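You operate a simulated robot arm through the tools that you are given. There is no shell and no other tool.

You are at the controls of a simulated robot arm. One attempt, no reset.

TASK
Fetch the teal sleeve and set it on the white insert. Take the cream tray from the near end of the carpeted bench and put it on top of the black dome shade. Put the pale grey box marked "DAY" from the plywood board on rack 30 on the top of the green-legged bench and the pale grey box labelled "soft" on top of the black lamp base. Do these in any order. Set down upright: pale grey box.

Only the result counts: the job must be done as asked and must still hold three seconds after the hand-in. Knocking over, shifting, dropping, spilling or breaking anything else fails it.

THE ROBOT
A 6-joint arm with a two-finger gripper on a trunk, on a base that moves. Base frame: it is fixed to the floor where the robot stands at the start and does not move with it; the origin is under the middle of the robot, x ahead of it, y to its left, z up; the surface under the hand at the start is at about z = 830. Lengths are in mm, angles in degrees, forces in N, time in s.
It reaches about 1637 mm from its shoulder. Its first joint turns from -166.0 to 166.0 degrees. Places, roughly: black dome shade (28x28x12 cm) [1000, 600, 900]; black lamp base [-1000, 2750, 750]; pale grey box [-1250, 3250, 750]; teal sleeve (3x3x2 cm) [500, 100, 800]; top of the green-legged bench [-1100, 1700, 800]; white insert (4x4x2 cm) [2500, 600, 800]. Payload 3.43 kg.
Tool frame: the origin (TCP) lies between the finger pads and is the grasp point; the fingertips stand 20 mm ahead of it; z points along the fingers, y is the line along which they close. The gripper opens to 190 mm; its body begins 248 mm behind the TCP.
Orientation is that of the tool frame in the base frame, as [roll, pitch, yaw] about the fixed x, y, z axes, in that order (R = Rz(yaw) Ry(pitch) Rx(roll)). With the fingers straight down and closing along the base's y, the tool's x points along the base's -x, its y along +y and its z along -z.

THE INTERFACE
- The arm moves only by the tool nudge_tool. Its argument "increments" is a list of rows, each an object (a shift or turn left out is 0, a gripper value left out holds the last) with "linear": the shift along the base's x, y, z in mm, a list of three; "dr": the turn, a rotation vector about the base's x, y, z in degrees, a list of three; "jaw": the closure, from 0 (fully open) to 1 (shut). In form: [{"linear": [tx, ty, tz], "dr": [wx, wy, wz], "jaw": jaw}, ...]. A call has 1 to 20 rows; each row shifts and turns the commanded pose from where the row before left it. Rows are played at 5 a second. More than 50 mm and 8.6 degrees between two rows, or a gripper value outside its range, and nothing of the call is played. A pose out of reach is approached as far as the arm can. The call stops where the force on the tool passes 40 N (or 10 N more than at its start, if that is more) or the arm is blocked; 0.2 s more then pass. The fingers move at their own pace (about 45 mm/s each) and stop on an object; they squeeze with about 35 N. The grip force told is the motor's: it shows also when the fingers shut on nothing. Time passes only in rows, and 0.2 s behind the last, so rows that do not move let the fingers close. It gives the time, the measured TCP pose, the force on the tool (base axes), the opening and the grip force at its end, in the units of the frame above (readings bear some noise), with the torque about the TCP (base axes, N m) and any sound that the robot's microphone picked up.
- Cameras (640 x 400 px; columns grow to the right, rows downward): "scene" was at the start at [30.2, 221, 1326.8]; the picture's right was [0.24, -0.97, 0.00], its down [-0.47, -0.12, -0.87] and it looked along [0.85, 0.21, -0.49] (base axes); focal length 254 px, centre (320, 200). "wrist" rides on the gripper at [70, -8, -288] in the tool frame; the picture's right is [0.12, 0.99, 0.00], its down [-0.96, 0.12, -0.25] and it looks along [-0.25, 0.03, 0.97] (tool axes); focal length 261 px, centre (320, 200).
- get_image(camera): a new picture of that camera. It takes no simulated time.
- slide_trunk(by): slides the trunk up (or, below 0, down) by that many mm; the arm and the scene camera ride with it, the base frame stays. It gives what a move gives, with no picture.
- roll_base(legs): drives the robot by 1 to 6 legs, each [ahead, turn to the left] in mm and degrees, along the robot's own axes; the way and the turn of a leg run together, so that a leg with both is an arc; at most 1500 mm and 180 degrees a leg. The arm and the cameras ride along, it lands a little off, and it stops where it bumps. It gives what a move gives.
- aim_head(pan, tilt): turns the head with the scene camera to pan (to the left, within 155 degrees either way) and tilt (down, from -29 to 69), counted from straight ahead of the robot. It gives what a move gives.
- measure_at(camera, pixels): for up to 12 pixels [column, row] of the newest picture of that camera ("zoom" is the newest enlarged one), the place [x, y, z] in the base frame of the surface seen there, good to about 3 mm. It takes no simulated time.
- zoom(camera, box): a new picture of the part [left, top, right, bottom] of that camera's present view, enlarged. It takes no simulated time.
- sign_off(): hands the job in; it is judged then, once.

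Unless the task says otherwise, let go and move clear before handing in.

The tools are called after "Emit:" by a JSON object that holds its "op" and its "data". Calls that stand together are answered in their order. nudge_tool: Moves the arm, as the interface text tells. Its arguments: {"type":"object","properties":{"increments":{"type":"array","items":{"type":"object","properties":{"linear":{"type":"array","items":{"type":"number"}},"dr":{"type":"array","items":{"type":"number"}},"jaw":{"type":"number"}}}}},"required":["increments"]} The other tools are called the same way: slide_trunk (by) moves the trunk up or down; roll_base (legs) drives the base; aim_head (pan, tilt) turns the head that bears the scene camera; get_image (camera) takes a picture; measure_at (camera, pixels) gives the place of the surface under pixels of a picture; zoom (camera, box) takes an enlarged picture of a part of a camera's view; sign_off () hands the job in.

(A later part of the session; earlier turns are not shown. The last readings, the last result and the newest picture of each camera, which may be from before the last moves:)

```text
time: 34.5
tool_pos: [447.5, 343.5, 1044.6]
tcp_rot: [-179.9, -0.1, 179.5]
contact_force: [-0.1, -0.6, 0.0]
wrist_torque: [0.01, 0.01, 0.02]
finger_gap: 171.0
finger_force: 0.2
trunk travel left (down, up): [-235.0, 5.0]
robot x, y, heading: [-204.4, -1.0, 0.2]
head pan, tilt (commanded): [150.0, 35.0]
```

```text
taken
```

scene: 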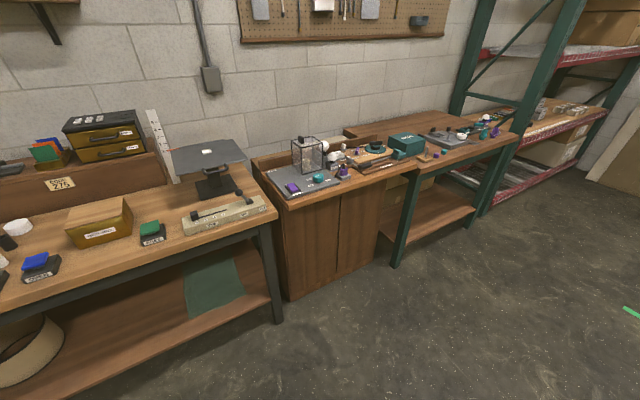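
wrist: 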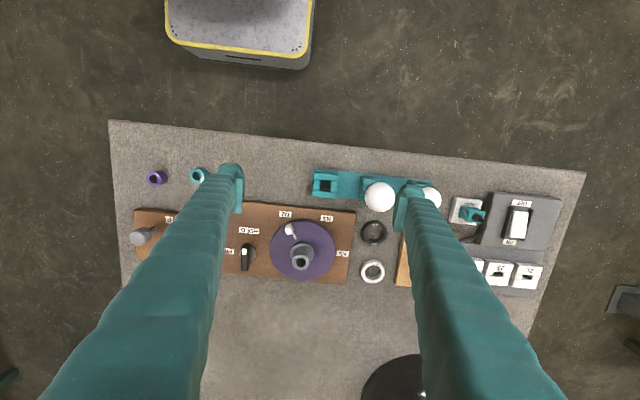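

The sleeve is at (198,174), left of the left finger. I move the hand over it and turn 45° so the fingers miss the purple neighbour and the wooden board.

Emit:
{"op": "nudge_tool", "data": {"increments": [{"linear": [6, -45, 0], "dr": [0, 0, -8]}, {"linear": [6, -45, 0], "dr": [0, 0, -8]}, {"linear": [6, -45, 0], "dr": [0, 0, -8]}, {"linear": [6, -45, 0], "dr": [0, 0, -8]}, {"linear": [6, -45, 0], "dr": [0, 0, -8]}, {"dr": [0, 0, -5]}, {}]}}

Emit:
{"op": "get_image", "data": {"camera": "wrist"}}

```text
time: 36.1
tool_pos: [476.7, 119.2, 1043.6]
tcp_rot: [-179.9, -0.2, 134.5]
contact_force: [-0.3, 0.2, -0.6]
wrist_torque: [0.02, 0.04, 0.0]
finger_gap: 171.0
finger_force: 0.1
trunk travel left (down, up): [-235.0, 5.0]
robot x, y, heading: [-202.5, -3.8, -0.1]
head pan, tilt (commanded): [150.0, 35.0]
```

```text
taken
```

wrist: 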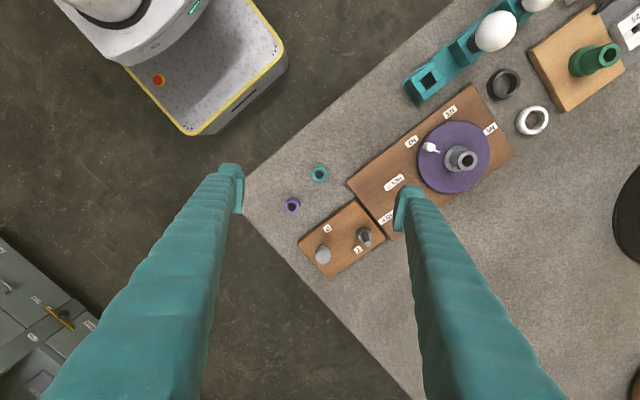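

The sleeve is at (319,174), the purple one at (293,205), and the big board's corner at (347,183). I zoom and measure the clearances.

Emit:
{"op": "zoom", "data": {"camera": "wrist", "box": [260, 130, 420, 230]}}

```text
4.00 times, centred on (340, 180) of wrist
```

zoom: 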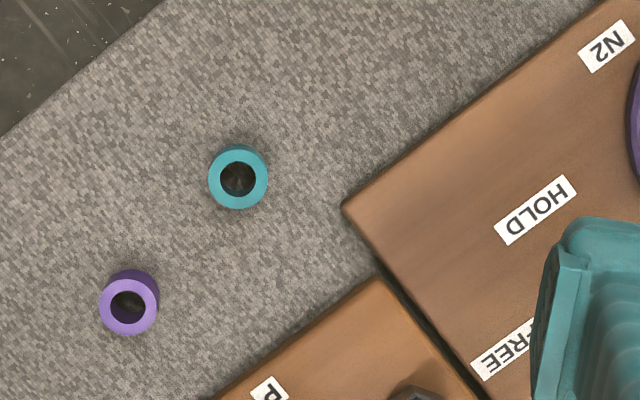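

Emit:
{"op": "measure_at", "data": {"camera": "zoom", "pixels": [[215, 180], [262, 180], [238, 152], [238, 203], [238, 180], [106, 308], [152, 306], [345, 205], [375, 278], [330, 320], [150, 200], [60, 150]]}}

```text
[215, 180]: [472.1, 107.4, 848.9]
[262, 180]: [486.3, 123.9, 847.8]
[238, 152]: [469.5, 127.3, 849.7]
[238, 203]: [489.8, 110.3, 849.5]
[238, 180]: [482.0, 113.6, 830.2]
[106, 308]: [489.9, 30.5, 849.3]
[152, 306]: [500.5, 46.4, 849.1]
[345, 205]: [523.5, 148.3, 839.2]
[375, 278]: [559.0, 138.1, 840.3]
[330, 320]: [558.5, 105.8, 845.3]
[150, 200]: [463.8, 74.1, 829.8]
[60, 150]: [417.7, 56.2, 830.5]
```

The sleeve's centre is (479.5, 117), top z≈849.5; the board corner lies in the present closing direction but ±x is clear by about 75 mm. I turn another −45°, centre the hand and narrow the fingers to about 70 mm.

Emit:
{"op": "nudge_tool", "data": {"increments": [{"linear": [2.8, -2.2, 0], "dr": [0, 0, -8], "jaw": 0.3}, {"dr": [0, 0, -8], "jaw": 0.4}, {"dr": [0, 0, -8], "jaw": 0.5}, {"dr": [0, 0, -8], "jaw": 0.6}, {"dr": [0, 0, -8], "jaw": 0.63}, {"dr": [0, 0, -4.5]}, {}, {}]}}

Emit:
{"op": "get_image", "data": {"camera": "wrist"}}

```text
time: 37.9
tool_pos: [479.7, 116.8, 1045.9]
tcp_rot: [-179.9, 0.0, 90.0]
contact_force: [0.3, -0.1, 1.3]
wrist_torque: [0.03, 0.0, 0.04]
finger_gap: 70.2
finger_force: 0.1
trunk travel left (down, up): [-235.0, 5.0]
robot x, y, heading: [-204.1, 0.0, 0.3]
head pan, tilt (commanded): [150.0, 35.0]
```

```text
taken
```

wrist: 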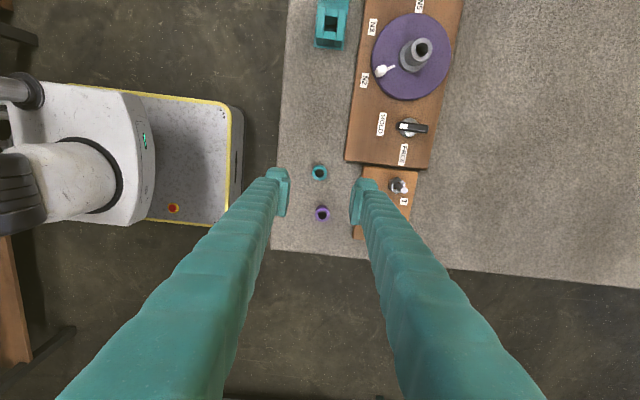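

The hand stands over the sleeve at (479.7, 116.8), closing along x with a 70 mm gap. I lower by the trunk 150 mm.

Emit:
{"op": "slide_trunk", "data": {"by": -150}}

Emit:
{"op": "get_image", "data": {"camera": "wrist"}}

```text
time: 39.7
tool_pos: [481.0, 115.9, 894.8]
tcp_rot: [-179.8, 0.0, 90.0]
contact_force: [0.1, -0.1, -0.2]
wrist_torque: [0.03, -0.01, 0.01]
finger_gap: 70.3
finger_force: 0.1
trunk travel left (down, up): [-85.0, 155.0]
robot x, y, heading: [-206.2, -0.5, -0.2]
head pan, tilt (commanded): [150.0, 35.0]
```

```text
taken
```

wrist: 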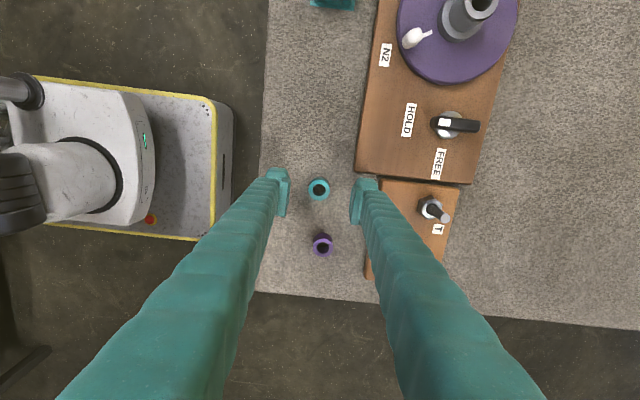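

The sleeve sits midway between the fingertips at (319,189). I narrow the gap to 57 mm and descend to z≈853.

Emit:
{"op": "nudge_tool", "data": {"increments": [{"linear": [-1, 1, -10], "jaw": 0.7}, {"linear": [0, 0, -10]}, {"linear": [0, 0, -10]}, {"linear": [0, 0, -10]}, {}]}}

Emit:
{"op": "get_image", "data": {"camera": "wrist"}}

```text
time: 40.9
tool_pos: [480.0, 118.2, 854.1]
tcp_rot: [-179.9, 0.0, 90.0]
contact_force: [0.1, -0.3, 0.6]
wrist_torque: [-0.03, -0.02, 0.02]
finger_gap: 57.1
finger_force: 0.1
trunk travel left (down, up): [-85.0, 155.0]
robot x, y, heading: [-206.5, 2.0, -0.1]
head pan, tilt (commanded): [150.0, 35.0]
```

```text
taken
```

wrist: 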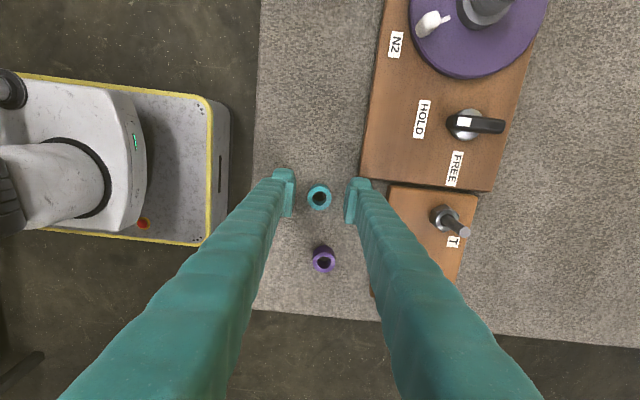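

The sleeve is between the pads at z≈854. I close on it.

Emit:
{"op": "nudge_tool", "data": {"increments": [{"jaw": 0.8}, {"jaw": 0.9}, {"jaw": 0.95}, {"jaw": 0.95}, {"jaw": 0.95}]}}

Emit:
{"op": "get_image", "data": {"camera": "wrist"}}

```text
time: 42.1
tool_pos: [479.4, 116.4, 854.0]
tcp_rot: [-179.9, 0.0, 90.0]
contact_force: [-0.3, -1.2, -0.4]
wrist_torque: [0.02, -0.01, 0.02]
finger_gap: 22.7
finger_force: 34.9
trunk travel left (down, up): [-85.0, 155.0]
robot x, y, heading: [-201.4, 2.2, 0.0]
head pan, tilt (commanded): [150.0, 35.0]
```

```text
taken
```

wrist: 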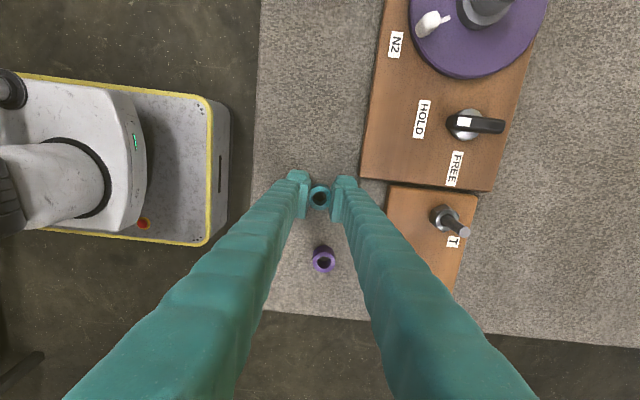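

The sleeve is gripped (gap 22.7 mm, 35 N). I lift it, raise the trunk, and then look along the right aisle for a way to the far end.

Emit:
{"op": "nudge_tool", "data": {"increments": [{"linear": [0, 0, 15]}, {"linear": [0, 0, 30]}, {}]}}

Emit:
{"op": "slide_trunk", "data": {"by": 150}}

Emit:
{"op": "aim_head", "data": {"pan": -45, "tilt": 25}}

Emit:
{"op": "get_image", "data": {"camera": "scene"}}

Emit:
{"op": "get_image", "data": {"camera": "wrist"}}

```text
time: 42.9
tool_pos: [478.8, 116.3, 898.9]
tcp_rot: [-179.9, 0.0, 90.0]
contact_force: [0.2, 0.1, -0.4]
wrist_torque: [0.01, -0.02, -0.02]
finger_gap: 22.4
finger_force: 34.8
trunk travel left (down, up): [-85.0, 155.0]
robot x, y, heading: [-202.0, 0.6, 0.0]
head pan, tilt (commanded): [150.0, 35.0]
```

```text
time: 44.6
tool_pos: [479.8, 118.3, 1049.0]
tcp_rot: [-179.9, 0.0, 90.0]
contact_force: [0.2, 0.5, 1.0]
wrist_torque: [-0.01, -0.02, 0.01]
finger_gap: 22.8
finger_force: 35.2
trunk travel left (down, up): [-235.0, 5.0]
robot x, y, heading: [-204.2, 0.9, 0.2]
head pan, tilt (commanded): [150.0, 35.0]
```

```text
time: 47.5
tool_pos: [480.7, 118.4, 1048.8]
tcp_rot: [-179.9, -0.1, 90.0]
contact_force: [0.3, -0.8, -0.5]
wrist_torque: [-0.01, 0.01, 0.05]
finger_gap: 22.5
finger_force: 34.9
trunk travel left (down, up): [-235.0, 5.0]
robot x, y, heading: [-200.2, 1.3, -0.1]
head pan, tilt (commanded): [-45.0, 25.0]
```

```text
taken
```

scene: 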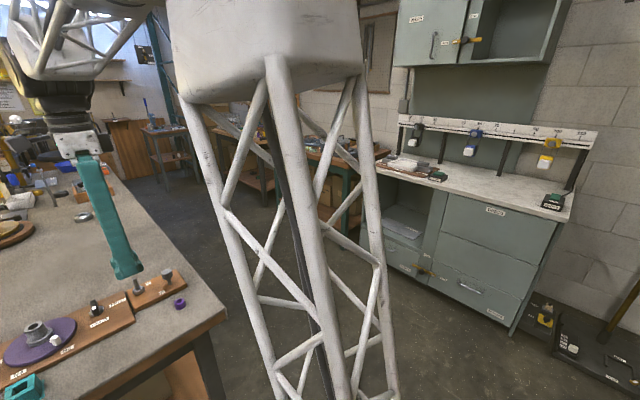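

```text
taken
```

wrist: 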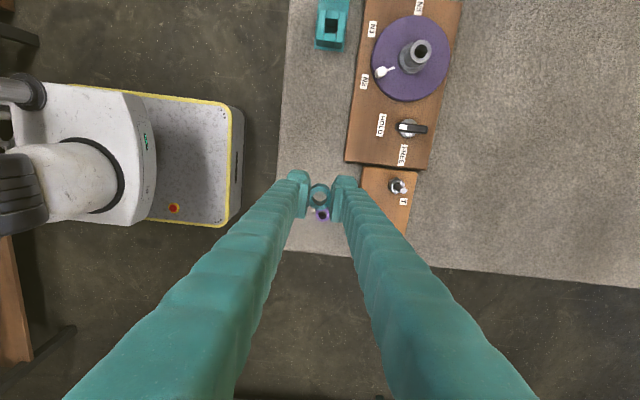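

The sleeve is held and lifted. In the scene picture the right aisle runs between the carpeted bench and the grey cabinet/teal-legged benches; I measure its width.

Emit:
{"op": "measure_at", "data": {"camera": "scene", "pixels": [[224, 318], [180, 180], [515, 330], [395, 270], [345, 225], [270, 205], [185, 180], [235, 250], [200, 210], [430, 350], [150, 130], [400, 172]]}}

```text
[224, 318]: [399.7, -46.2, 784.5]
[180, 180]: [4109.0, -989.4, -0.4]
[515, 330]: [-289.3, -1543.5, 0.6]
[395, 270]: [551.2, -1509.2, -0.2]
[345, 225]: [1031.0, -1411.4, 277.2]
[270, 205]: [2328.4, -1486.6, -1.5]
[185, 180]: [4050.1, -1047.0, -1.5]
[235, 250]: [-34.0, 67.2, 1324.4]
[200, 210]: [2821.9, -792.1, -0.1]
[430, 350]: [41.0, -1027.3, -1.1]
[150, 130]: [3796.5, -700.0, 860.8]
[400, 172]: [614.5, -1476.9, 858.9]
```

The right aisle is about 1.35 m wide (bench edge y≈−46, benches opposite at y≈−1410) and clear on the floor. I drive out: turn right 60°, go 700 mm, and turn back to face +x.

Emit:
{"op": "roll_base", "data": {"legs": [[0, -60], [700, 0], [0, 60]]}}

Emit:
{"op": "aim_head", "data": {"pan": 0, "tilt": 22}}

Emit:
{"op": "get_image", "data": {"camera": "scene"}}

```text
time: 56.9
tool_pos: [836.8, -496.0, 1047.8]
tcp_rot: [-179.9, -0.1, 89.6]
contact_force: [-0.2, 0.1, 0.4]
wrist_torque: [0.04, 0.0, 0.01]
finger_gap: 22.7
finger_force: 34.7
trunk travel left (down, up): [-235.0, 5.0]
robot x, y, heading: [152.3, -611.0, -0.7]
head pan, tilt (commanded): [-45.0, 25.0]
```

```text
time: 58.0
tool_pos: [837.6, -496.3, 1048.0]
tcp_rot: [-179.9, -0.1, 89.6]
contact_force: [0.3, -0.4, -0.2]
wrist_torque: [0.0, 0.0, -0.02]
finger_gap: 22.7
finger_force: 35.1
trunk travel left (down, up): [-235.0, 5.0]
robot x, y, heading: [152.4, -610.7, -0.2]
head pan, tilt (commanded): [0.0, 22.0]
```

```text
taken
```

scene: 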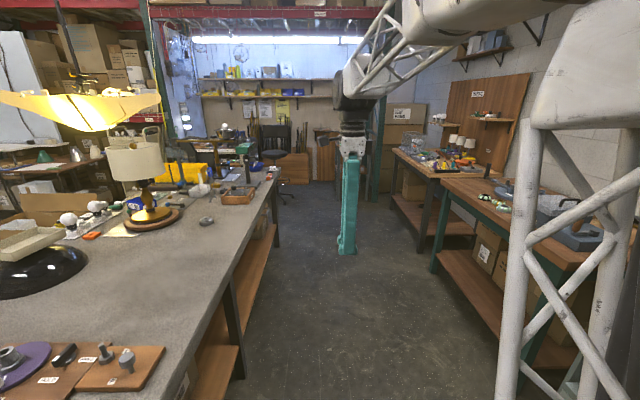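

The aisle ahead is clear. I drive 1500 mm forward and look again at the far end of the bench.

Emit:
{"op": "roll_base", "data": {"legs": [[1400, 0]]}}

Emit:
{"op": "aim_head", "data": {"pan": 45, "tilt": 25}}

Emit:
{"op": "get_image", "data": {"camera": "scene"}}

```text
time: 65.0
tool_pos: [2236.7, -501.7, 1049.3]
tcp_rot: [-179.9, 0.0, 89.8]
contact_force: [-0.3, 0.7, -0.5]
wrist_torque: [-0.01, 0.01, -0.03]
finger_gap: 22.6
finger_force: 35.1
trunk travel left (down, up): [-235.0, 5.0]
robot x, y, heading: [1551.1, -615.6, -0.2]
head pan, tilt (commanded): [0.0, 22.0]
```

```text
time: 66.1
tool_pos: [2235.5, -501.5, 1048.3]
tcp_rot: [-179.8, 0.0, 89.8]
contact_force: [-0.1, 0.0, -0.7]
wrist_torque: [0.01, 0.03, -0.03]
finger_gap: 23.0
finger_force: 34.7
trunk travel left (down, up): [-235.0, 5.0]
robot x, y, heading: [1552.2, -614.7, -0.2]
head pan, tilt (commanded): [45.0, 25.0]
```

```text
taken
```

scene: 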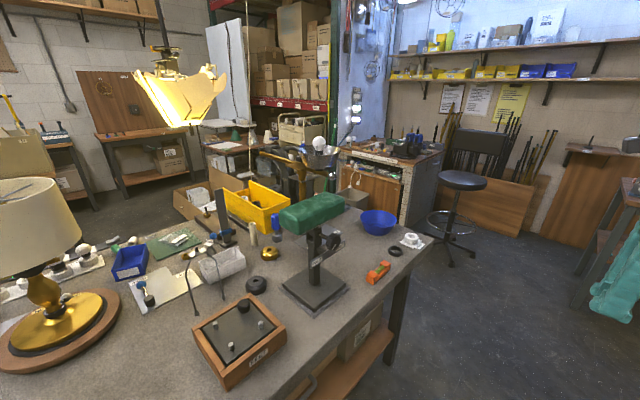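

A small white piece is visible at about (412,240) at the far end of the bench. I zoom on that region and measure.

Emit:
{"op": "zoom", "data": {"camera": "scene", "box": [180, 170, 440, 330]}}

Emit:
{"op": "measure_at", "data": {"camera": "scene", "pixels": [[412, 240], [393, 250], [378, 220], [312, 220], [315, 255], [245, 330], [220, 265], [225, 210], [252, 205], [375, 275], [295, 172], [430, 240]]}}

```text
2.46 times, centred on (310, 250) of scene
```

zoom: 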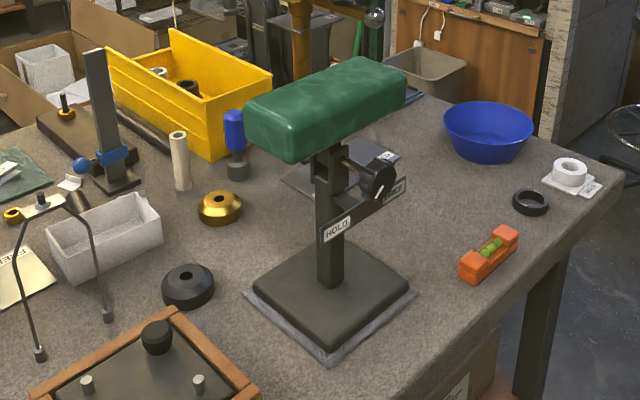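

```text
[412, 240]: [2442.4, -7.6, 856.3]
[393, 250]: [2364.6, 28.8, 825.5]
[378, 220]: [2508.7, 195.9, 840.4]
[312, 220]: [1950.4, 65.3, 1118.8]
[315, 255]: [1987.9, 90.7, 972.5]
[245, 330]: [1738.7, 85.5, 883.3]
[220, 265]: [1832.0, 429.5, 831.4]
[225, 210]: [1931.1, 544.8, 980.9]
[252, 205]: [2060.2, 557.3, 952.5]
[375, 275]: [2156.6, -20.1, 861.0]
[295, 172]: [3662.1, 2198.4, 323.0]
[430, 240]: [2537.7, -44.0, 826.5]
```

That piece lies at (2442,−8), so the white insert near (2500, 600) is still hidden behind the green-topped stand and yellow bin. I drive on 850 mm and look left.

Emit:
{"op": "roll_base", "data": {"legs": [[850, 0]]}}

Emit:
{"op": "aim_head", "data": {"pan": 90, "tilt": 25}}

Emit:
{"op": "get_image", "data": {"camera": "scene"}}

```text
time: 70.6
tool_pos: [3087.5, -514.2, 1048.6]
tcp_rot: [-179.9, 0.0, 89.2]
contact_force: [-0.9, 0.2, -0.5]
wrist_torque: [0.0, 0.0, -0.02]
finger_gap: 22.7
finger_force: 35.1
trunk travel left (down, up): [-235.0, 5.0]
robot x, y, heading: [2404.7, -620.7, -0.5]
head pan, tilt (commanded): [45.0, 25.0]
```

```text
time: 71.7
tool_pos: [3088.1, -514.9, 1048.6]
tcp_rot: [-179.9, 0.0, 89.3]
contact_force: [-0.5, 0.5, -0.1]
wrist_torque: [-0.01, 0.03, 0.03]
finger_gap: 22.8
finger_force: 34.7
trunk travel left (down, up): [-235.0, 5.0]
robot x, y, heading: [2404.6, -623.5, -0.6]
head pan, tilt (commanded): [90.0, 25.0]
```

```text
taken
```

scene: 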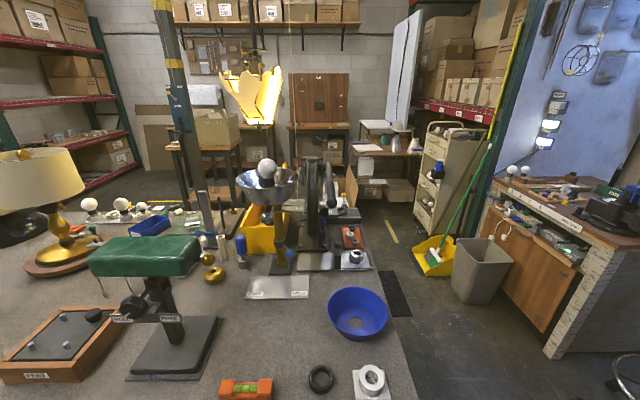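

Emit:
{"op": "zoom", "data": {"camera": "scene", "box": [220, 140, 420, 300]}}

Emit:
{"op": "measure_at", "data": {"camera": "scene", "pixels": [[355, 258], [351, 238], [280, 288], [357, 312], [310, 175], [267, 170], [335, 205], [372, 382], [350, 225], [395, 300]]}}

```text
2.50 times, centred on (320, 220) of scene
```

zoom: 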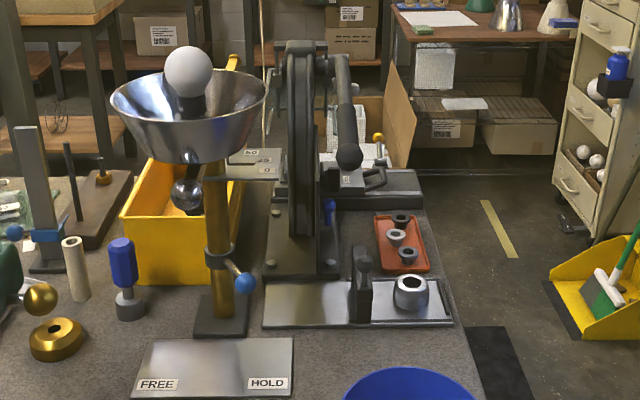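

```text
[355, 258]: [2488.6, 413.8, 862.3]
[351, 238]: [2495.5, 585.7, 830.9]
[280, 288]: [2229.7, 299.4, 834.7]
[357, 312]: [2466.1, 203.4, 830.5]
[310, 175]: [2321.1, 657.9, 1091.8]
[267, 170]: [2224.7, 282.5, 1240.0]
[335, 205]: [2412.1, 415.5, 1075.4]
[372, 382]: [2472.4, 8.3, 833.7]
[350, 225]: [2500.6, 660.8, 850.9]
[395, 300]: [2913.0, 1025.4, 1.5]
```

An orange tray with small inserts stands at about (2495, 585–660), the middle pale one being the white insert. I zoom closer and measure it and the tall machine beside it.

Emit:
{"op": "zoom", "data": {"camera": "scene", "box": [310, 215, 380, 275]}}

```text
6.67 times, centred on (345, 245) of scene
```

zoom: 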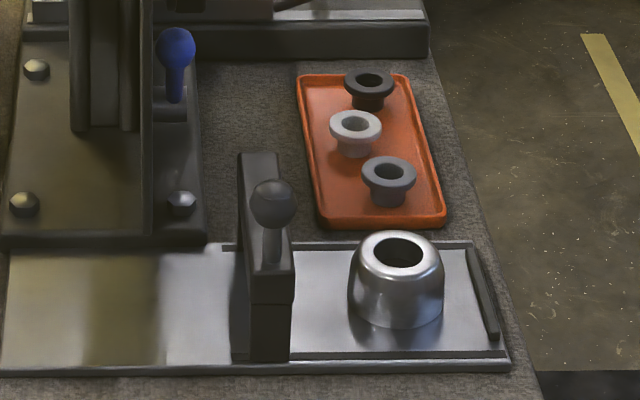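

Emit:
{"op": "measure_at", "data": {"camera": "zoom", "pixels": [[333, 127], [379, 127], [356, 113], [356, 140], [356, 125], [368, 76], [388, 168], [305, 80], [440, 215], [265, 190], [175, 40], [398, 240]]}}

Emit:
{"op": "measure_at", "data": {"camera": "scene", "pixels": [[312, 165], [327, 160], [330, 202], [325, 172], [330, 165], [345, 215], [350, 210], [312, 230], [341, 190], [355, 268]]}}

```text
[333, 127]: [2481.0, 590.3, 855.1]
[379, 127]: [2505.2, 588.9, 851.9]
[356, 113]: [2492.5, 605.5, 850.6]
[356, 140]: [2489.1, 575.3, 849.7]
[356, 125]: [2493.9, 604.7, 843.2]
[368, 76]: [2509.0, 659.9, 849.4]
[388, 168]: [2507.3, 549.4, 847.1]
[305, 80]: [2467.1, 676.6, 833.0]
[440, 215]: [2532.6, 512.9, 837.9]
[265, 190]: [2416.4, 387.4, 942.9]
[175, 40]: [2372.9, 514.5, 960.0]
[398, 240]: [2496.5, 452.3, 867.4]
```

```text
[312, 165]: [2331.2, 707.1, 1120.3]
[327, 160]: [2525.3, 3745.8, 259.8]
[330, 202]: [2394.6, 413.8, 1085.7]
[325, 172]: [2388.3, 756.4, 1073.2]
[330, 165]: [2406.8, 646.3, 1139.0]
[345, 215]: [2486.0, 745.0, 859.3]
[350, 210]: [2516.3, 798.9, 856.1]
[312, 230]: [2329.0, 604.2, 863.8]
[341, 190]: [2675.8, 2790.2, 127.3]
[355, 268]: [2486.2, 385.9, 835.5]
```

The white insert is centred near (2492, 590) with its top at z≈851; a machine with a long lever stands close by at x≈2390–2430. I zoom on the lever to know the clearance for the hand.

Emit:
{"op": "zoom", "data": {"camera": "scene", "box": [290, 140, 370, 220]}}

```text
5.00 times, centred on (330, 180) of scene
```

zoom: 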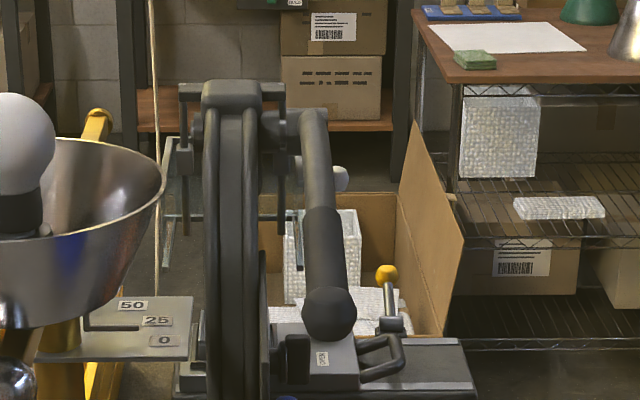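

Emit:
{"op": "measure_at", "data": {"camera": "zoom", "pixels": [[330, 312], [352, 312], [340, 260], [332, 220], [325, 180], [318, 140], [312, 118], [275, 130], [230, 95], [210, 200], [385, 275], [345, 170]]}}

```text
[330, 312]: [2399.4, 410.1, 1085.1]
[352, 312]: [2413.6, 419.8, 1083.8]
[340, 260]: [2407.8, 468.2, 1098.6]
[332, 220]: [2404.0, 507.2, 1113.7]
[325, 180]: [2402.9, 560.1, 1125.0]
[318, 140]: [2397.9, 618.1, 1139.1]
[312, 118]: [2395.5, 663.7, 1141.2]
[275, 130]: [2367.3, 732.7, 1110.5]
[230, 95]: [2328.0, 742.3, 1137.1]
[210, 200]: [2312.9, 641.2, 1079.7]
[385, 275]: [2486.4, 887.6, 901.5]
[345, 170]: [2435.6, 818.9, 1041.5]
```

The lever's highest part is z≈1141 at x≤2418, about 74 mm from the insert, so I shall close along y with the wrist camera on the +x side. I drive 150 mm on and turn left to face the bench.

Emit:
{"op": "roll_base", "data": {"legs": [[160, 0], [0, 90]]}}

Emit:
{"op": "aim_head", "data": {"pan": -5, "tilt": 30}}

Emit:
{"op": "get_image", "data": {"camera": "scene"}}

```text
time: 77.2
tool_pos: [2454.3, 61.5, 1048.1]
tcp_rot: [-179.9, 0.0, 179.5]
contact_force: [-0.9, -0.2, -1.5]
wrist_torque: [0.02, 0.02, -0.03]
finger_gap: 22.6
finger_force: 34.9
trunk travel left (down, up): [-235.0, 5.0]
robot x, y, heading: [2563.7, -624.0, 89.1]
head pan, tilt (commanded): [90.0, 25.0]
```

```text
time: 78.9
tool_pos: [2452.7, 59.0, 1048.7]
tcp_rot: [-179.9, 0.0, 179.3]
contact_force: [0.7, 0.1, -0.6]
wrist_torque: [0.02, 0.02, -0.01]
finger_gap: 22.8
finger_force: 34.5
trunk travel left (down, up): [-235.0, 5.0]
robot x, y, heading: [2560.3, -624.4, 89.2]
head pan, tilt (commanded): [-5.0, 30.0]
```

```text
taken
```

scene: 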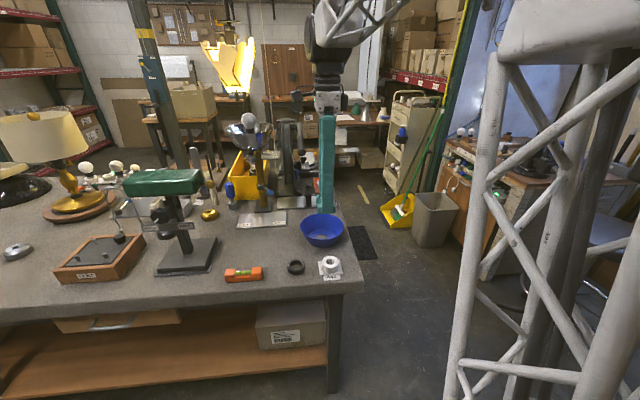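

Facing the bench now, the hand at (2453, 59, 1048) with nothing tall around. I turn the hand +180° in place so the wrist camera comes to the +x side.

Emit:
{"op": "nudge_tool", "data": {"increments": [{"dr": [0, 0, 8.2]}, {"dr": [0, 0, 8.2]}, {"dr": [0, 0, 8.2]}, {"dr": [0, 0, 8.2]}, {"dr": [0, 0, 8.2]}, {"dr": [0, 0, 8.2]}, {"dr": [0, 0, 8.2]}, {"dr": [0, 0, 8.2]}, {"dr": [0, 0, 8.2]}, {"dr": [0, 0, 8.2]}, {"dr": [0, 0, 8.2]}, {}]}}

Emit:
{"op": "nudge_tool", "data": {"increments": [{"dr": [0, 0, 8.2]}, {"dr": [0, 0, 8.2]}, {"dr": [0, 0, 8.2]}, {"dr": [0, 0, 8.2]}, {"dr": [0, 0, 8.2]}, {"dr": [0, 0, 8.2]}, {"dr": [0, 0, 8.2]}, {"dr": [0, 0, 8.2]}, {"dr": [0, 0, 8.2]}, {"dr": [0, 0, 8.2]}, {"dr": [0, 0, 8.2]}, {}]}}

Emit:
{"op": "roll_base", "data": {"legs": [[160, 0]]}}

Emit:
{"op": "get_image", "data": {"camera": "wrist"}}

```text
time: 81.5
tool_pos: [2453.6, 60.5, 1049.5]
tcp_rot: [-179.9, 0.0, -90.3]
contact_force: [-0.2, -0.4, -0.1]
wrist_torque: [-0.02, 0.04, 0.0]
finger_gap: 22.7
finger_force: 35.1
trunk travel left (down, up): [-235.0, 5.0]
robot x, y, heading: [2560.3, -624.8, 89.3]
head pan, tilt (commanded): [-5.0, 30.0]
```

```text
time: 84.1
tool_pos: [2453.1, 60.3, 1049.9]
tcp_rot: [-179.9, -0.1, -0.2]
contact_force: [-1.0, -0.6, 0.0]
wrist_torque: [0.0, 0.01, 0.03]
finger_gap: 22.5
finger_force: 34.9
trunk travel left (down, up): [-235.0, 5.0]
robot x, y, heading: [2562.0, -625.9, 89.1]
head pan, tilt (commanded): [-5.0, 30.0]
```

```text
time: 85.5
tool_pos: [2455.6, 220.9, 1048.8]
tcp_rot: [-179.9, 0.0, -0.2]
contact_force: [-0.4, -0.2, -1.4]
wrist_torque: [0.01, -0.01, 0.0]
finger_gap: 22.4
finger_force: 34.6
trunk travel left (down, up): [-235.0, 5.0]
robot x, y, heading: [2564.6, -463.5, 89.1]
head pan, tilt (commanded): [-5.0, 30.0]
```

```text
taken
```

wrist: 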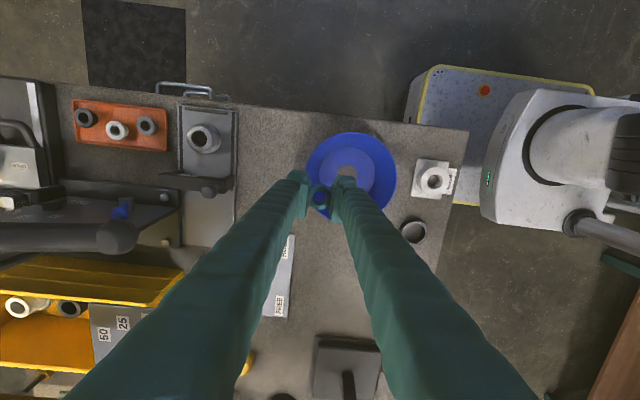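

The wrist picture shows the orange tray at (120,125) with the white insert at (117,130) in the middle. I zoom there for its precise centre and measure.

Emit:
{"op": "zoom", "data": {"camera": "wrist", "box": [60, 90, 180, 165]}}

```text
5.33 times, centred on (120, 128) of wrist
```

zoom: 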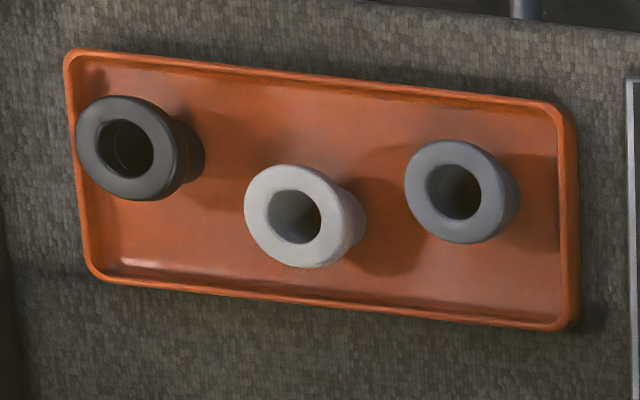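

Emit:
{"op": "measure_at", "data": {"camera": "zoom", "pixels": [[255, 213], [327, 222], [293, 175], [293, 256], [270, 180], [322, 250], [265, 240], [318, 190], [125, 105], [455, 150], [456, 235], [420, 190]]}}

```text
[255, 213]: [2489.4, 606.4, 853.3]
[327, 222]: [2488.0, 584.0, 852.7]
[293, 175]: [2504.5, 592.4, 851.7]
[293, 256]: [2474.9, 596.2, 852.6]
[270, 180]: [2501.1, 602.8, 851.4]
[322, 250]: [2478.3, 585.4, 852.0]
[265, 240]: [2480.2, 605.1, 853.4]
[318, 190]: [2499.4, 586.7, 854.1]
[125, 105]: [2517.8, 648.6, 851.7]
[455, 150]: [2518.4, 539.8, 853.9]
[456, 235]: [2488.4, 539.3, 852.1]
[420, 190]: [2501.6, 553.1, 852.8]
```

The insert's ring is centred near (2489.5, 595), top z≈852.5. I move to x≈2490 first, then along +y beside the lever to stand short of it for a closer look.

Emit:
{"op": "nudge_tool", "data": {"increments": [{"linear": [34, 0, 0]}, {"linear": [0, 46, 0]}, {"linear": [0, 46, 0]}, {"linear": [0, 46, 0]}, {"linear": [0, 46, 0]}, {"linear": [0, 46, 0]}, {"linear": [0, 46, 0]}, {"linear": [0, 46, 0]}, {"linear": [0, 46, 0]}, {}, {}]}}

Emit:
{"op": "get_image", "data": {"camera": "wrist"}}

Emit:
{"op": "get_image", "data": {"camera": "scene"}}

```text
time: 87.9
tool_pos: [2489.7, 588.7, 1050.2]
tcp_rot: [180.0, -0.2, -0.3]
contact_force: [0.1, 0.0, -0.2]
wrist_torque: [0.02, -0.03, 0.0]
finger_gap: 22.7
finger_force: 35.1
trunk travel left (down, up): [-235.0, 5.0]
robot x, y, heading: [2567.4, -460.2, 89.5]
head pan, tilt (commanded): [-5.0, 30.0]
```

```text
taken
```

wrist: 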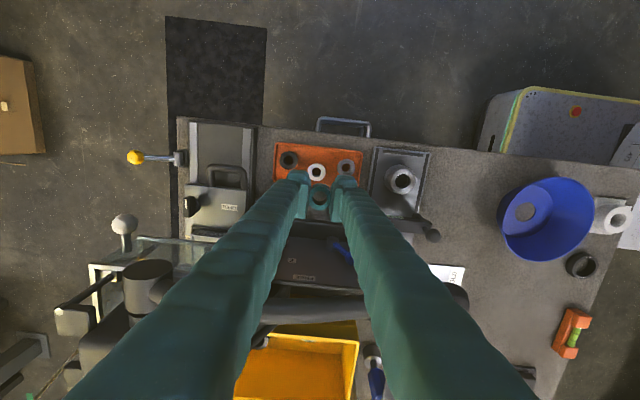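

```text
taken
```

scene: 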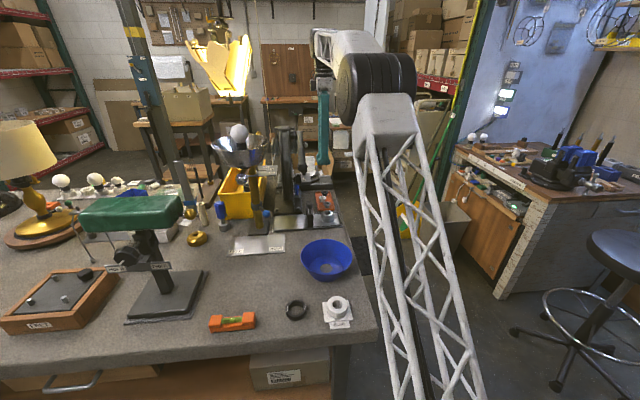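

The sleeve in hand is at (319,194) and the white insert just above it at (317,172). I zoom to measure both.

Emit:
{"op": "zoom", "data": {"camera": "wrist", "box": [270, 140, 370, 215]}}

```text
5.33 times, centred on (320, 178) of wrist
```

zoom: 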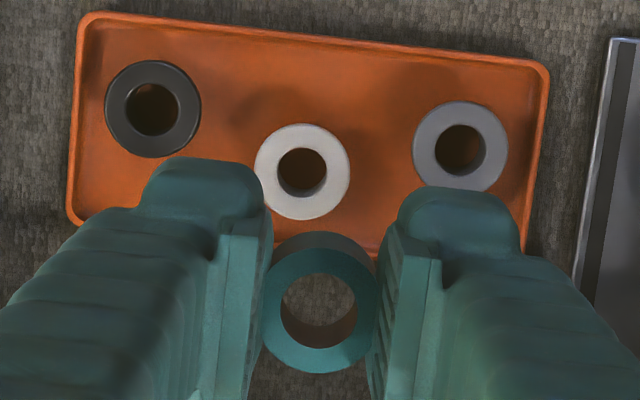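

Emit:
{"op": "measure_at", "data": {"camera": "zoom", "pixels": [[265, 170], [340, 170], [303, 133], [300, 210], [275, 145], [330, 195], [330, 145], [275, 195], [320, 365], [272, 315], [372, 315], [320, 262]]}}

```text
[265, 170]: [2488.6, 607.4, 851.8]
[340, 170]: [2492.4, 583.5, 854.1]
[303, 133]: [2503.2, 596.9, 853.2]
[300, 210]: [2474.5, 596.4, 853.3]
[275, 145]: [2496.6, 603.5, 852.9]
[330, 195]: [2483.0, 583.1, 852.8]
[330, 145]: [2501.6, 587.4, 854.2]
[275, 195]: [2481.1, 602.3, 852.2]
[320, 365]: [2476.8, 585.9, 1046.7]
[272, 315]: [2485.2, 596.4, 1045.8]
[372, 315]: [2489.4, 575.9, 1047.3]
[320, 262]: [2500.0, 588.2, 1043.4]
```

The insert is centred at (2490.1, 595.1, 853) and the sleeve in hand at about (2488, 587). I shift by (1.3, 7.4) and descend to about 17 mm above the final height for another look.

Emit:
{"op": "nudge_tool", "data": {"increments": [{"linear": [1.3, 7.4, 0]}, {"linear": [0, 0, -40]}, {"linear": [0, 0, -40]}, {"linear": [0, 0, -40]}, {"linear": [0, 0, -35]}, {}, {}]}}

Emit:
{"op": "get_image", "data": {"camera": "wrist"}}

Emit:
{"op": "zoom", "data": {"camera": "wrist", "box": [270, 140, 370, 215]}}

Emit:
{"op": "zoom", "data": {"camera": "scene", "box": [260, 100, 360, 240]}}

```text
time: 89.5
tool_pos: [2490.3, 595.3, 893.7]
tcp_rot: [-179.9, -0.1, -0.3]
contact_force: [0.2, -0.2, 0.5]
wrist_torque: [-0.01, -0.01, -0.03]
finger_gap: 22.5
finger_force: 34.6
trunk travel left (down, up): [-235.0, 5.0]
robot x, y, heading: [2566.0, -466.1, 89.3]
head pan, tilt (commanded): [-5.0, 30.0]
```

```text
taken
```

wrist: 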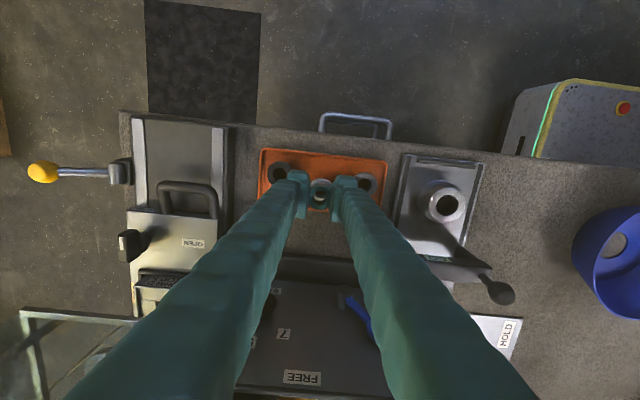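

```text
5.33 times, centred on (320, 178) of wrist
```

zoom: 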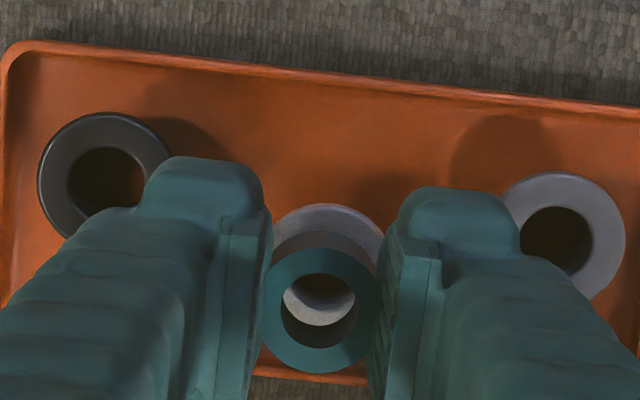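

```text
2.86 times, centred on (310, 170) of scene
```

zoom: 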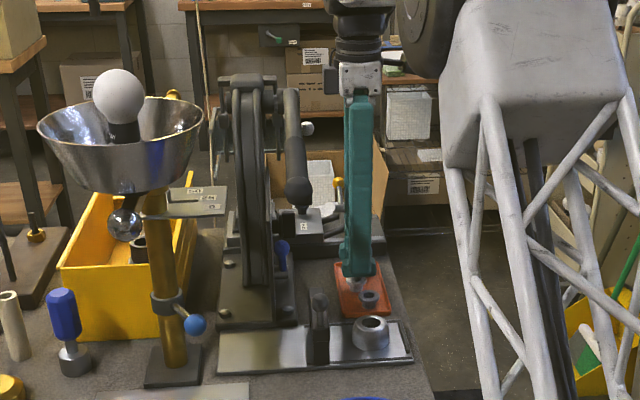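

The hand stands clear of the lever. To centre the sleeve exactly, I measure the visible ring arcs of sleeve and insert in the zoomed wrist view.

Emit:
{"op": "zoom", "data": {"camera": "wrist", "box": [300, 165, 348, 220]}}

```text
7.27 times, centred on (324, 192) of wrist
```

zoom: 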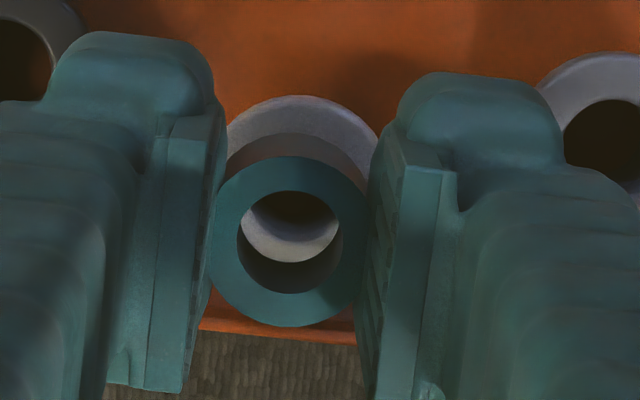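

I measure ring points in this zoom: the sleeve's top ring around (290,241) and the insert's visible arc from (228,130) over (297,100) to (375,135).

Emit:
{"op": "measure_at", "data": {"camera": "zoom", "pixels": [[290, 172], [290, 312], [224, 241], [355, 241], [240, 190], [335, 290], [335, 190], [240, 290], [297, 98], [232, 135], [372, 138], [290, 255]]}}

```text
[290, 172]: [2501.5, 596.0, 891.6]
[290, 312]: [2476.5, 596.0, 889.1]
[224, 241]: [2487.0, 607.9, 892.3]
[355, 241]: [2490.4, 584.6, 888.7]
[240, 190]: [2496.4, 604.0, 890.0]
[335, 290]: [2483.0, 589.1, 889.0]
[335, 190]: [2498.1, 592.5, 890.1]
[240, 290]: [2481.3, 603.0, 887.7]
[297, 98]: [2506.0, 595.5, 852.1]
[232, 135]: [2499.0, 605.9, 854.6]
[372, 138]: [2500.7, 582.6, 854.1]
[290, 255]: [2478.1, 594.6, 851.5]
```

The sleeve is at (2489.3, 596.6) and the insert at about (2490, 594.5), so I correct by (+1.5, −2) and descend gently to contact.

Emit:
{"op": "nudge_tool", "data": {"increments": [{"linear": [1.5, -2, 0]}, {"linear": [0, 0, -8]}, {"linear": [0, 0, -4]}, {}]}}

Emit:
{"op": "nudge_tool", "data": {"increments": [{"linear": [0, 0, -2]}, {}]}}

Emit:
{"op": "nudge_tool", "data": {"increments": [{"linear": [0, 0, -1.5]}, {}]}}

```text
time: 90.5
tool_pos: [2492.5, 593.7, 882.0]
tcp_rot: [-179.9, -0.1, -0.3]
contact_force: [-0.1, 0.0, -0.3]
wrist_torque: [-0.05, 0.02, 0.0]
finger_gap: 22.5
finger_force: 35.1
trunk travel left (down, up): [-235.0, 5.0]
robot x, y, heading: [2564.6, -468.2, 89.2]
head pan, tilt (commanded): [-5.0, 30.0]
```

```text
time: 91.1
tool_pos: [2493.1, 593.5, 879.8]
tcp_rot: [-179.8, -0.1, -0.3]
contact_force: [-0.5, 0.2, -1.1]
wrist_torque: [0.02, 0.01, -0.01]
finger_gap: 22.7
finger_force: 35.5
trunk travel left (down, up): [-235.0, 5.0]
robot x, y, heading: [2563.0, -464.2, 89.4]
head pan, tilt (commanded): [-5.0, 30.0]
```

```text
time: 91.7
tool_pos: [2493.4, 593.3, 877.9]
tcp_rot: [-179.9, -0.2, -0.3]
contact_force: [-0.2, 0.2, -0.3]
wrist_torque: [0.01, 0.0, 0.0]
finger_gap: 22.6
finger_force: 35.0
trunk travel left (down, up): [-235.0, 5.0]
robot x, y, heading: [2564.2, -470.2, 89.3]
head pan, tilt (commanded): [-5.0, 30.0]
```

No contact yet at z≈878. I check the alignment once more in the wrist view.

Emit:
{"op": "zoom", "data": {"camera": "wrist", "box": [300, 165, 348, 220]}}

Emit:
{"op": "measure_at", "data": {"camera": "zoom", "pixels": [[290, 172], [290, 312], [224, 241], [355, 241], [240, 190], [335, 290], [335, 190], [240, 290]]}}

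```text
7.27 times, centred on (324, 192) of wrist
```

zoom: 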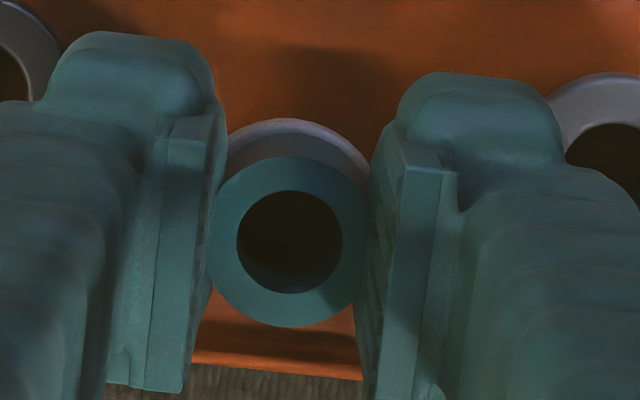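

```text
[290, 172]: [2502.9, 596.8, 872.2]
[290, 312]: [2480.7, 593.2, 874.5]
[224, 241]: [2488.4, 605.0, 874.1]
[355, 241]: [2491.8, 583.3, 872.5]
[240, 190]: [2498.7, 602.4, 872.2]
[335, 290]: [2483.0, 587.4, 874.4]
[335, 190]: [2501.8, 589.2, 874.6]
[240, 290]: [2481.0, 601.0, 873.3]
```

The sleeve is at (2491, 594.8), within about 1 mm of the insert centre. I go on down in 1 mm steps to contact.

Emit:
{"op": "nudge_tool", "data": {"increments": [{"linear": [0, -0.6, -1]}, {}]}}

Emit:
{"op": "nudge_tool", "data": {"increments": [{"linear": [0, 0, -1]}, {}]}}

```text
time: 92.3
tool_pos: [2491.7, 592.3, 878.2]
tcp_rot: [-179.9, -0.1, -0.4]
contact_force: [-1.1, 1.6, 2.9]
wrist_torque: [0.03, 0.02, -0.03]
finger_gap: 22.6
finger_force: 34.5
trunk travel left (down, up): [-235.0, 5.0]
robot x, y, heading: [2566.8, -464.3, 89.4]
head pan, tilt (commanded): [-5.0, 30.0]
```

```text
time: 92.9
tool_pos: [2493.3, 592.6, 876.4]
tcp_rot: [-179.7, -0.1, -0.2]
contact_force: [0.3, 1.2, 12.6]
wrist_torque: [-0.01, 0.06, 0.01]
finger_gap: 22.3
finger_force: 34.8
trunk travel left (down, up): [-235.0, 5.0]
robot x, y, heading: [2561.0, -459.7, 89.3]
head pan, tilt (commanded): [-5.0, 30.0]
```

Contact is felt (12.6 N), so the sleeve rests on the insert. I ease off slightly and open the fingers a little.

Emit:
{"op": "nudge_tool", "data": {"increments": [{"linear": [0, 0, 0.8]}, {"jaw": 0.86}, {"jaw": 0.82}, {"jaw": 0.8}, {"jaw": 0.78}, {}]}}

Emit:
{"op": "zoom", "data": {"camera": "wrist", "box": [290, 155, 358, 230]}}

```text
time: 94.3
tool_pos: [2491.8, 592.7, 876.4]
tcp_rot: [-179.9, 0.0, -0.3]
contact_force: [0.0, 0.0, 0.2]
wrist_torque: [-0.01, 0.0, -0.02]
finger_gap: 41.7
finger_force: 0.0
trunk travel left (down, up): [-235.0, 5.0]
robot x, y, heading: [2563.0, -463.6, 89.2]
head pan, tilt (commanded): [-5.0, 30.0]
```

```text
5.33 times, centred on (324, 192) of wrist
```

zoom: 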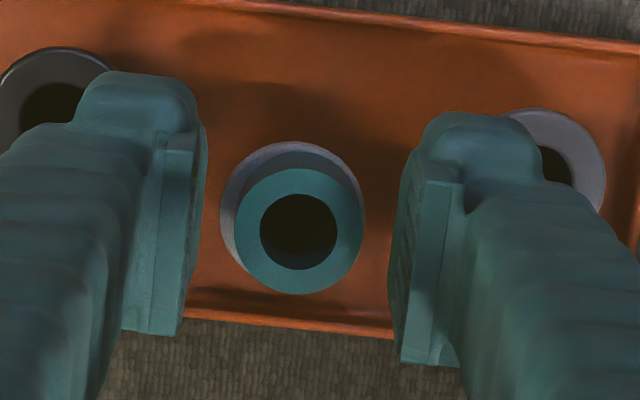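

The sleeve stands on the white insert, nearly centred. I rise straight up and then draw the hand back toward the robot.

Emit:
{"op": "nudge_tool", "data": {"increments": [{"linear": [0, 0, 10]}, {"linear": [0, 0, 30]}, {"linear": [0, 0, 45]}, {"linear": [0, 0, 45]}, {"linear": [0, 0, 40]}, {}]}}

Emit:
{"op": "zoom", "data": {"camera": "wrist", "box": [260, 120, 380, 215]}}

```text
time: 95.7
tool_pos: [2493.3, 594.3, 1047.3]
tcp_rot: [-179.8, -0.1, -0.3]
contact_force: [-0.8, -0.2, -0.5]
wrist_torque: [-0.02, 0.01, 0.03]
finger_gap: 41.9
finger_force: 0.1
trunk travel left (down, up): [-235.0, 5.0]
robot x, y, heading: [2563.1, -465.2, 89.3]
head pan, tilt (commanded): [-5.0, 30.0]
```

```text
4.21 times, centred on (320, 168) of wrist
```

zoom: 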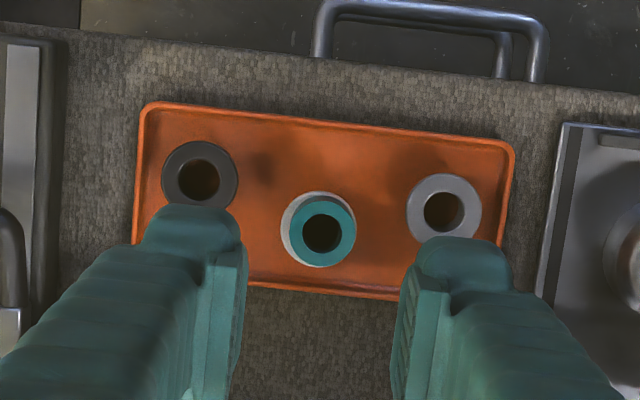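

The sleeve stays on the insert. I withdraw the hand along −y at this height, then back the base away from the bench.

Emit:
{"op": "nudge_tool", "data": {"increments": [{"linear": [5, -46, 0]}, {"linear": [5, -46, 0]}, {"linear": [0, -46, 0]}, {"linear": [0, -46, 0]}, {"linear": [0, -46, 0]}, {"linear": [0, -46, 0]}, {"linear": [0, -46, 0]}, {"linear": [0, -40, 0]}, {}]}}

Emit:
{"op": "roll_base", "data": {"legs": [[-160, 0]]}}

Emit:
{"op": "zoom", "data": {"camera": "scene", "box": [240, 140, 400, 260]}}

```text
time: 97.7
tool_pos: [2502.5, 230.6, 1046.8]
tcp_rot: [-179.8, -0.1, -0.3]
contact_force: [-0.6, -0.5, 0.6]
wrist_torque: [0.1, 0.03, -0.02]
finger_gap: 41.9
finger_force: 0.1
trunk travel left (down, up): [-235.0, 5.0]
robot x, y, heading: [2563.6, -462.0, 89.1]
head pan, tilt (commanded): [-5.0, 30.0]
```

```text
time: 99.1
tool_pos: [2500.6, 70.6, 1047.0]
tcp_rot: [-179.9, -0.1, -0.2]
contact_force: [0.0, 0.5, -0.7]
wrist_torque: [-0.04, 0.0, 0.04]
finger_gap: 41.8
finger_force: 0.0
trunk travel left (down, up): [-235.0, 5.0]
robot x, y, heading: [2561.4, -629.2, 89.2]
head pan, tilt (commanded): [-5.0, 30.0]
```

```text
3.33 times, centred on (320, 200) of scene
```

zoom: 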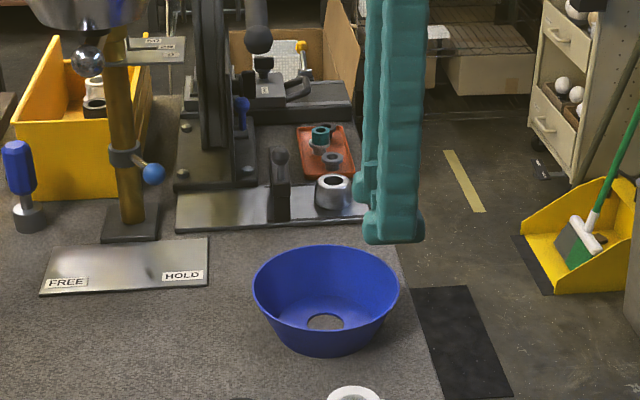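

The teal sleeve is seen standing on the white insert at (320,133). Now I turn back to face +x and reverse down the aisle in two parts.

Emit:
{"op": "roll_base", "data": {"legs": [[0, -89.2], [-1400, 0]]}}

```text
time: 110.1
tool_pos: [1850.8, -555.2, 1046.7]
tcp_rot: [-179.8, -0.1, -89.9]
contact_force: [-0.5, -0.3, 0.8]
wrist_torque: [-0.04, -0.03, 0.02]
finger_gap: 41.7
finger_force: 0.1
trunk travel left (down, up): [-235.0, 5.0]
robot x, y, heading: [1157.5, -623.6, 0.1]
head pan, tilt (commanded): [-5.0, 30.0]
```

The heading is true. I finish the reversing and return to the open area, then turn to face +y along the left corridor.

Emit:
{"op": "roll_base", "data": {"legs": [[-1010, 0], [0, -60], [-700, 0], [0, 60]]}}

Emit:
{"op": "roll_base", "data": {"legs": [[0, 90]]}}

Emit:
{"op": "aim_head", "data": {"pan": 10, "tilt": 20}}

Emit:
{"op": "get_image", "data": {"camera": "scene"}}

```text
time: 124.3
tool_pos: [513.6, 54.0, 1045.8]
tcp_rot: [-179.9, -0.2, -90.6]
contact_force: [-1.0, 0.0, 0.0]
wrist_torque: [0.03, 0.03, 0.0]
finger_gap: 41.8
finger_force: 0.0
trunk travel left (down, up): [-235.0, 5.0]
robot x, y, heading: [-179.2, -5.6, -1.0]
head pan, tilt (commanded): [-5.0, 30.0]
```

```text
time: 128.7
tool_pos: [-238.7, 691.8, 1047.3]
tcp_rot: [-179.8, -0.1, -0.8]
contact_force: [-1.0, 0.3, 0.1]
wrist_torque: [-0.01, -0.03, 0.0]
finger_gap: 41.8
finger_force: 0.1
trunk travel left (down, up): [-235.0, 5.0]
robot x, y, heading: [-183.0, -3.7, 88.5]
head pan, tilt (commanded): [-5.0, 30.0]
```

```text
time: 129.5
tool_pos: [-237.8, 691.8, 1048.1]
tcp_rot: [-179.9, -0.1, -0.8]
contact_force: [-0.2, -0.8, -1.0]
wrist_torque: [0.04, 0.02, 0.01]
finger_gap: 41.9
finger_force: 0.0
trunk travel left (down, up): [-235.0, 5.0]
robot x, y, heading: [-180.9, -8.4, 88.9]
head pan, tilt (commanded): [10.0, 20.0]
```

```text
taken
```

scene: 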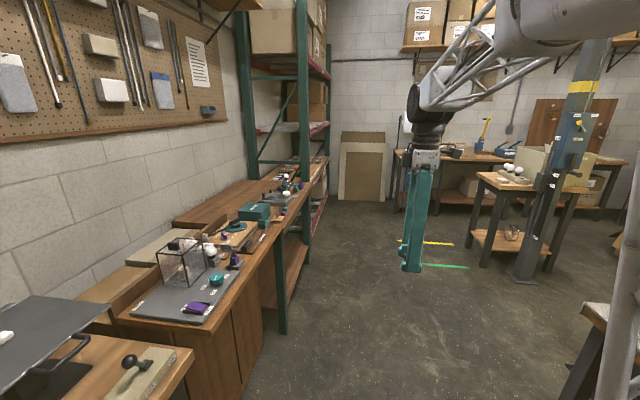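

The way ahead along +y is clear on the floor with the tape lines at (430,243) and (445,265). I measure the table legs on the right and the rack on the left before driving.

Emit:
{"op": "measure_at", "data": {"camera": "scene", "pixels": [[475, 235], [490, 262], [520, 278], [480, 178], [283, 330], [305, 235], [320, 180], [320, 90], [312, 170], [345, 195], [440, 265], [450, 180]]}}

Emit:
{"op": "zoom", "data": {"camera": "scene", "box": [200, 60, 360, 260]}}

```text
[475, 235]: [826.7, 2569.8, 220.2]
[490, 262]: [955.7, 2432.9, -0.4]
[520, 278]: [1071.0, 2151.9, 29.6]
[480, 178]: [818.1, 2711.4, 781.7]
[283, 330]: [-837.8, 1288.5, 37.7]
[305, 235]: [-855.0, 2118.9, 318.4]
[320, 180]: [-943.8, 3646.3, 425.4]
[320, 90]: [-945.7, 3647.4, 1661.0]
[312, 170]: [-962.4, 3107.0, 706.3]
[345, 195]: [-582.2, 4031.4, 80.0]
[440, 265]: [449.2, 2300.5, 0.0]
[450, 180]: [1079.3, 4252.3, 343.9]
```

```text
2.00 times, centred on (280, 160) of scene
```

zoom: 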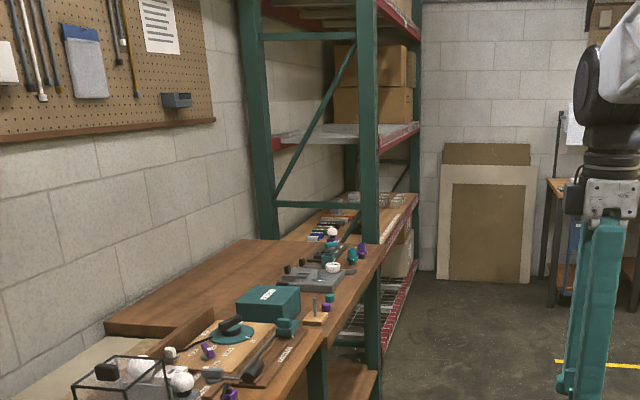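

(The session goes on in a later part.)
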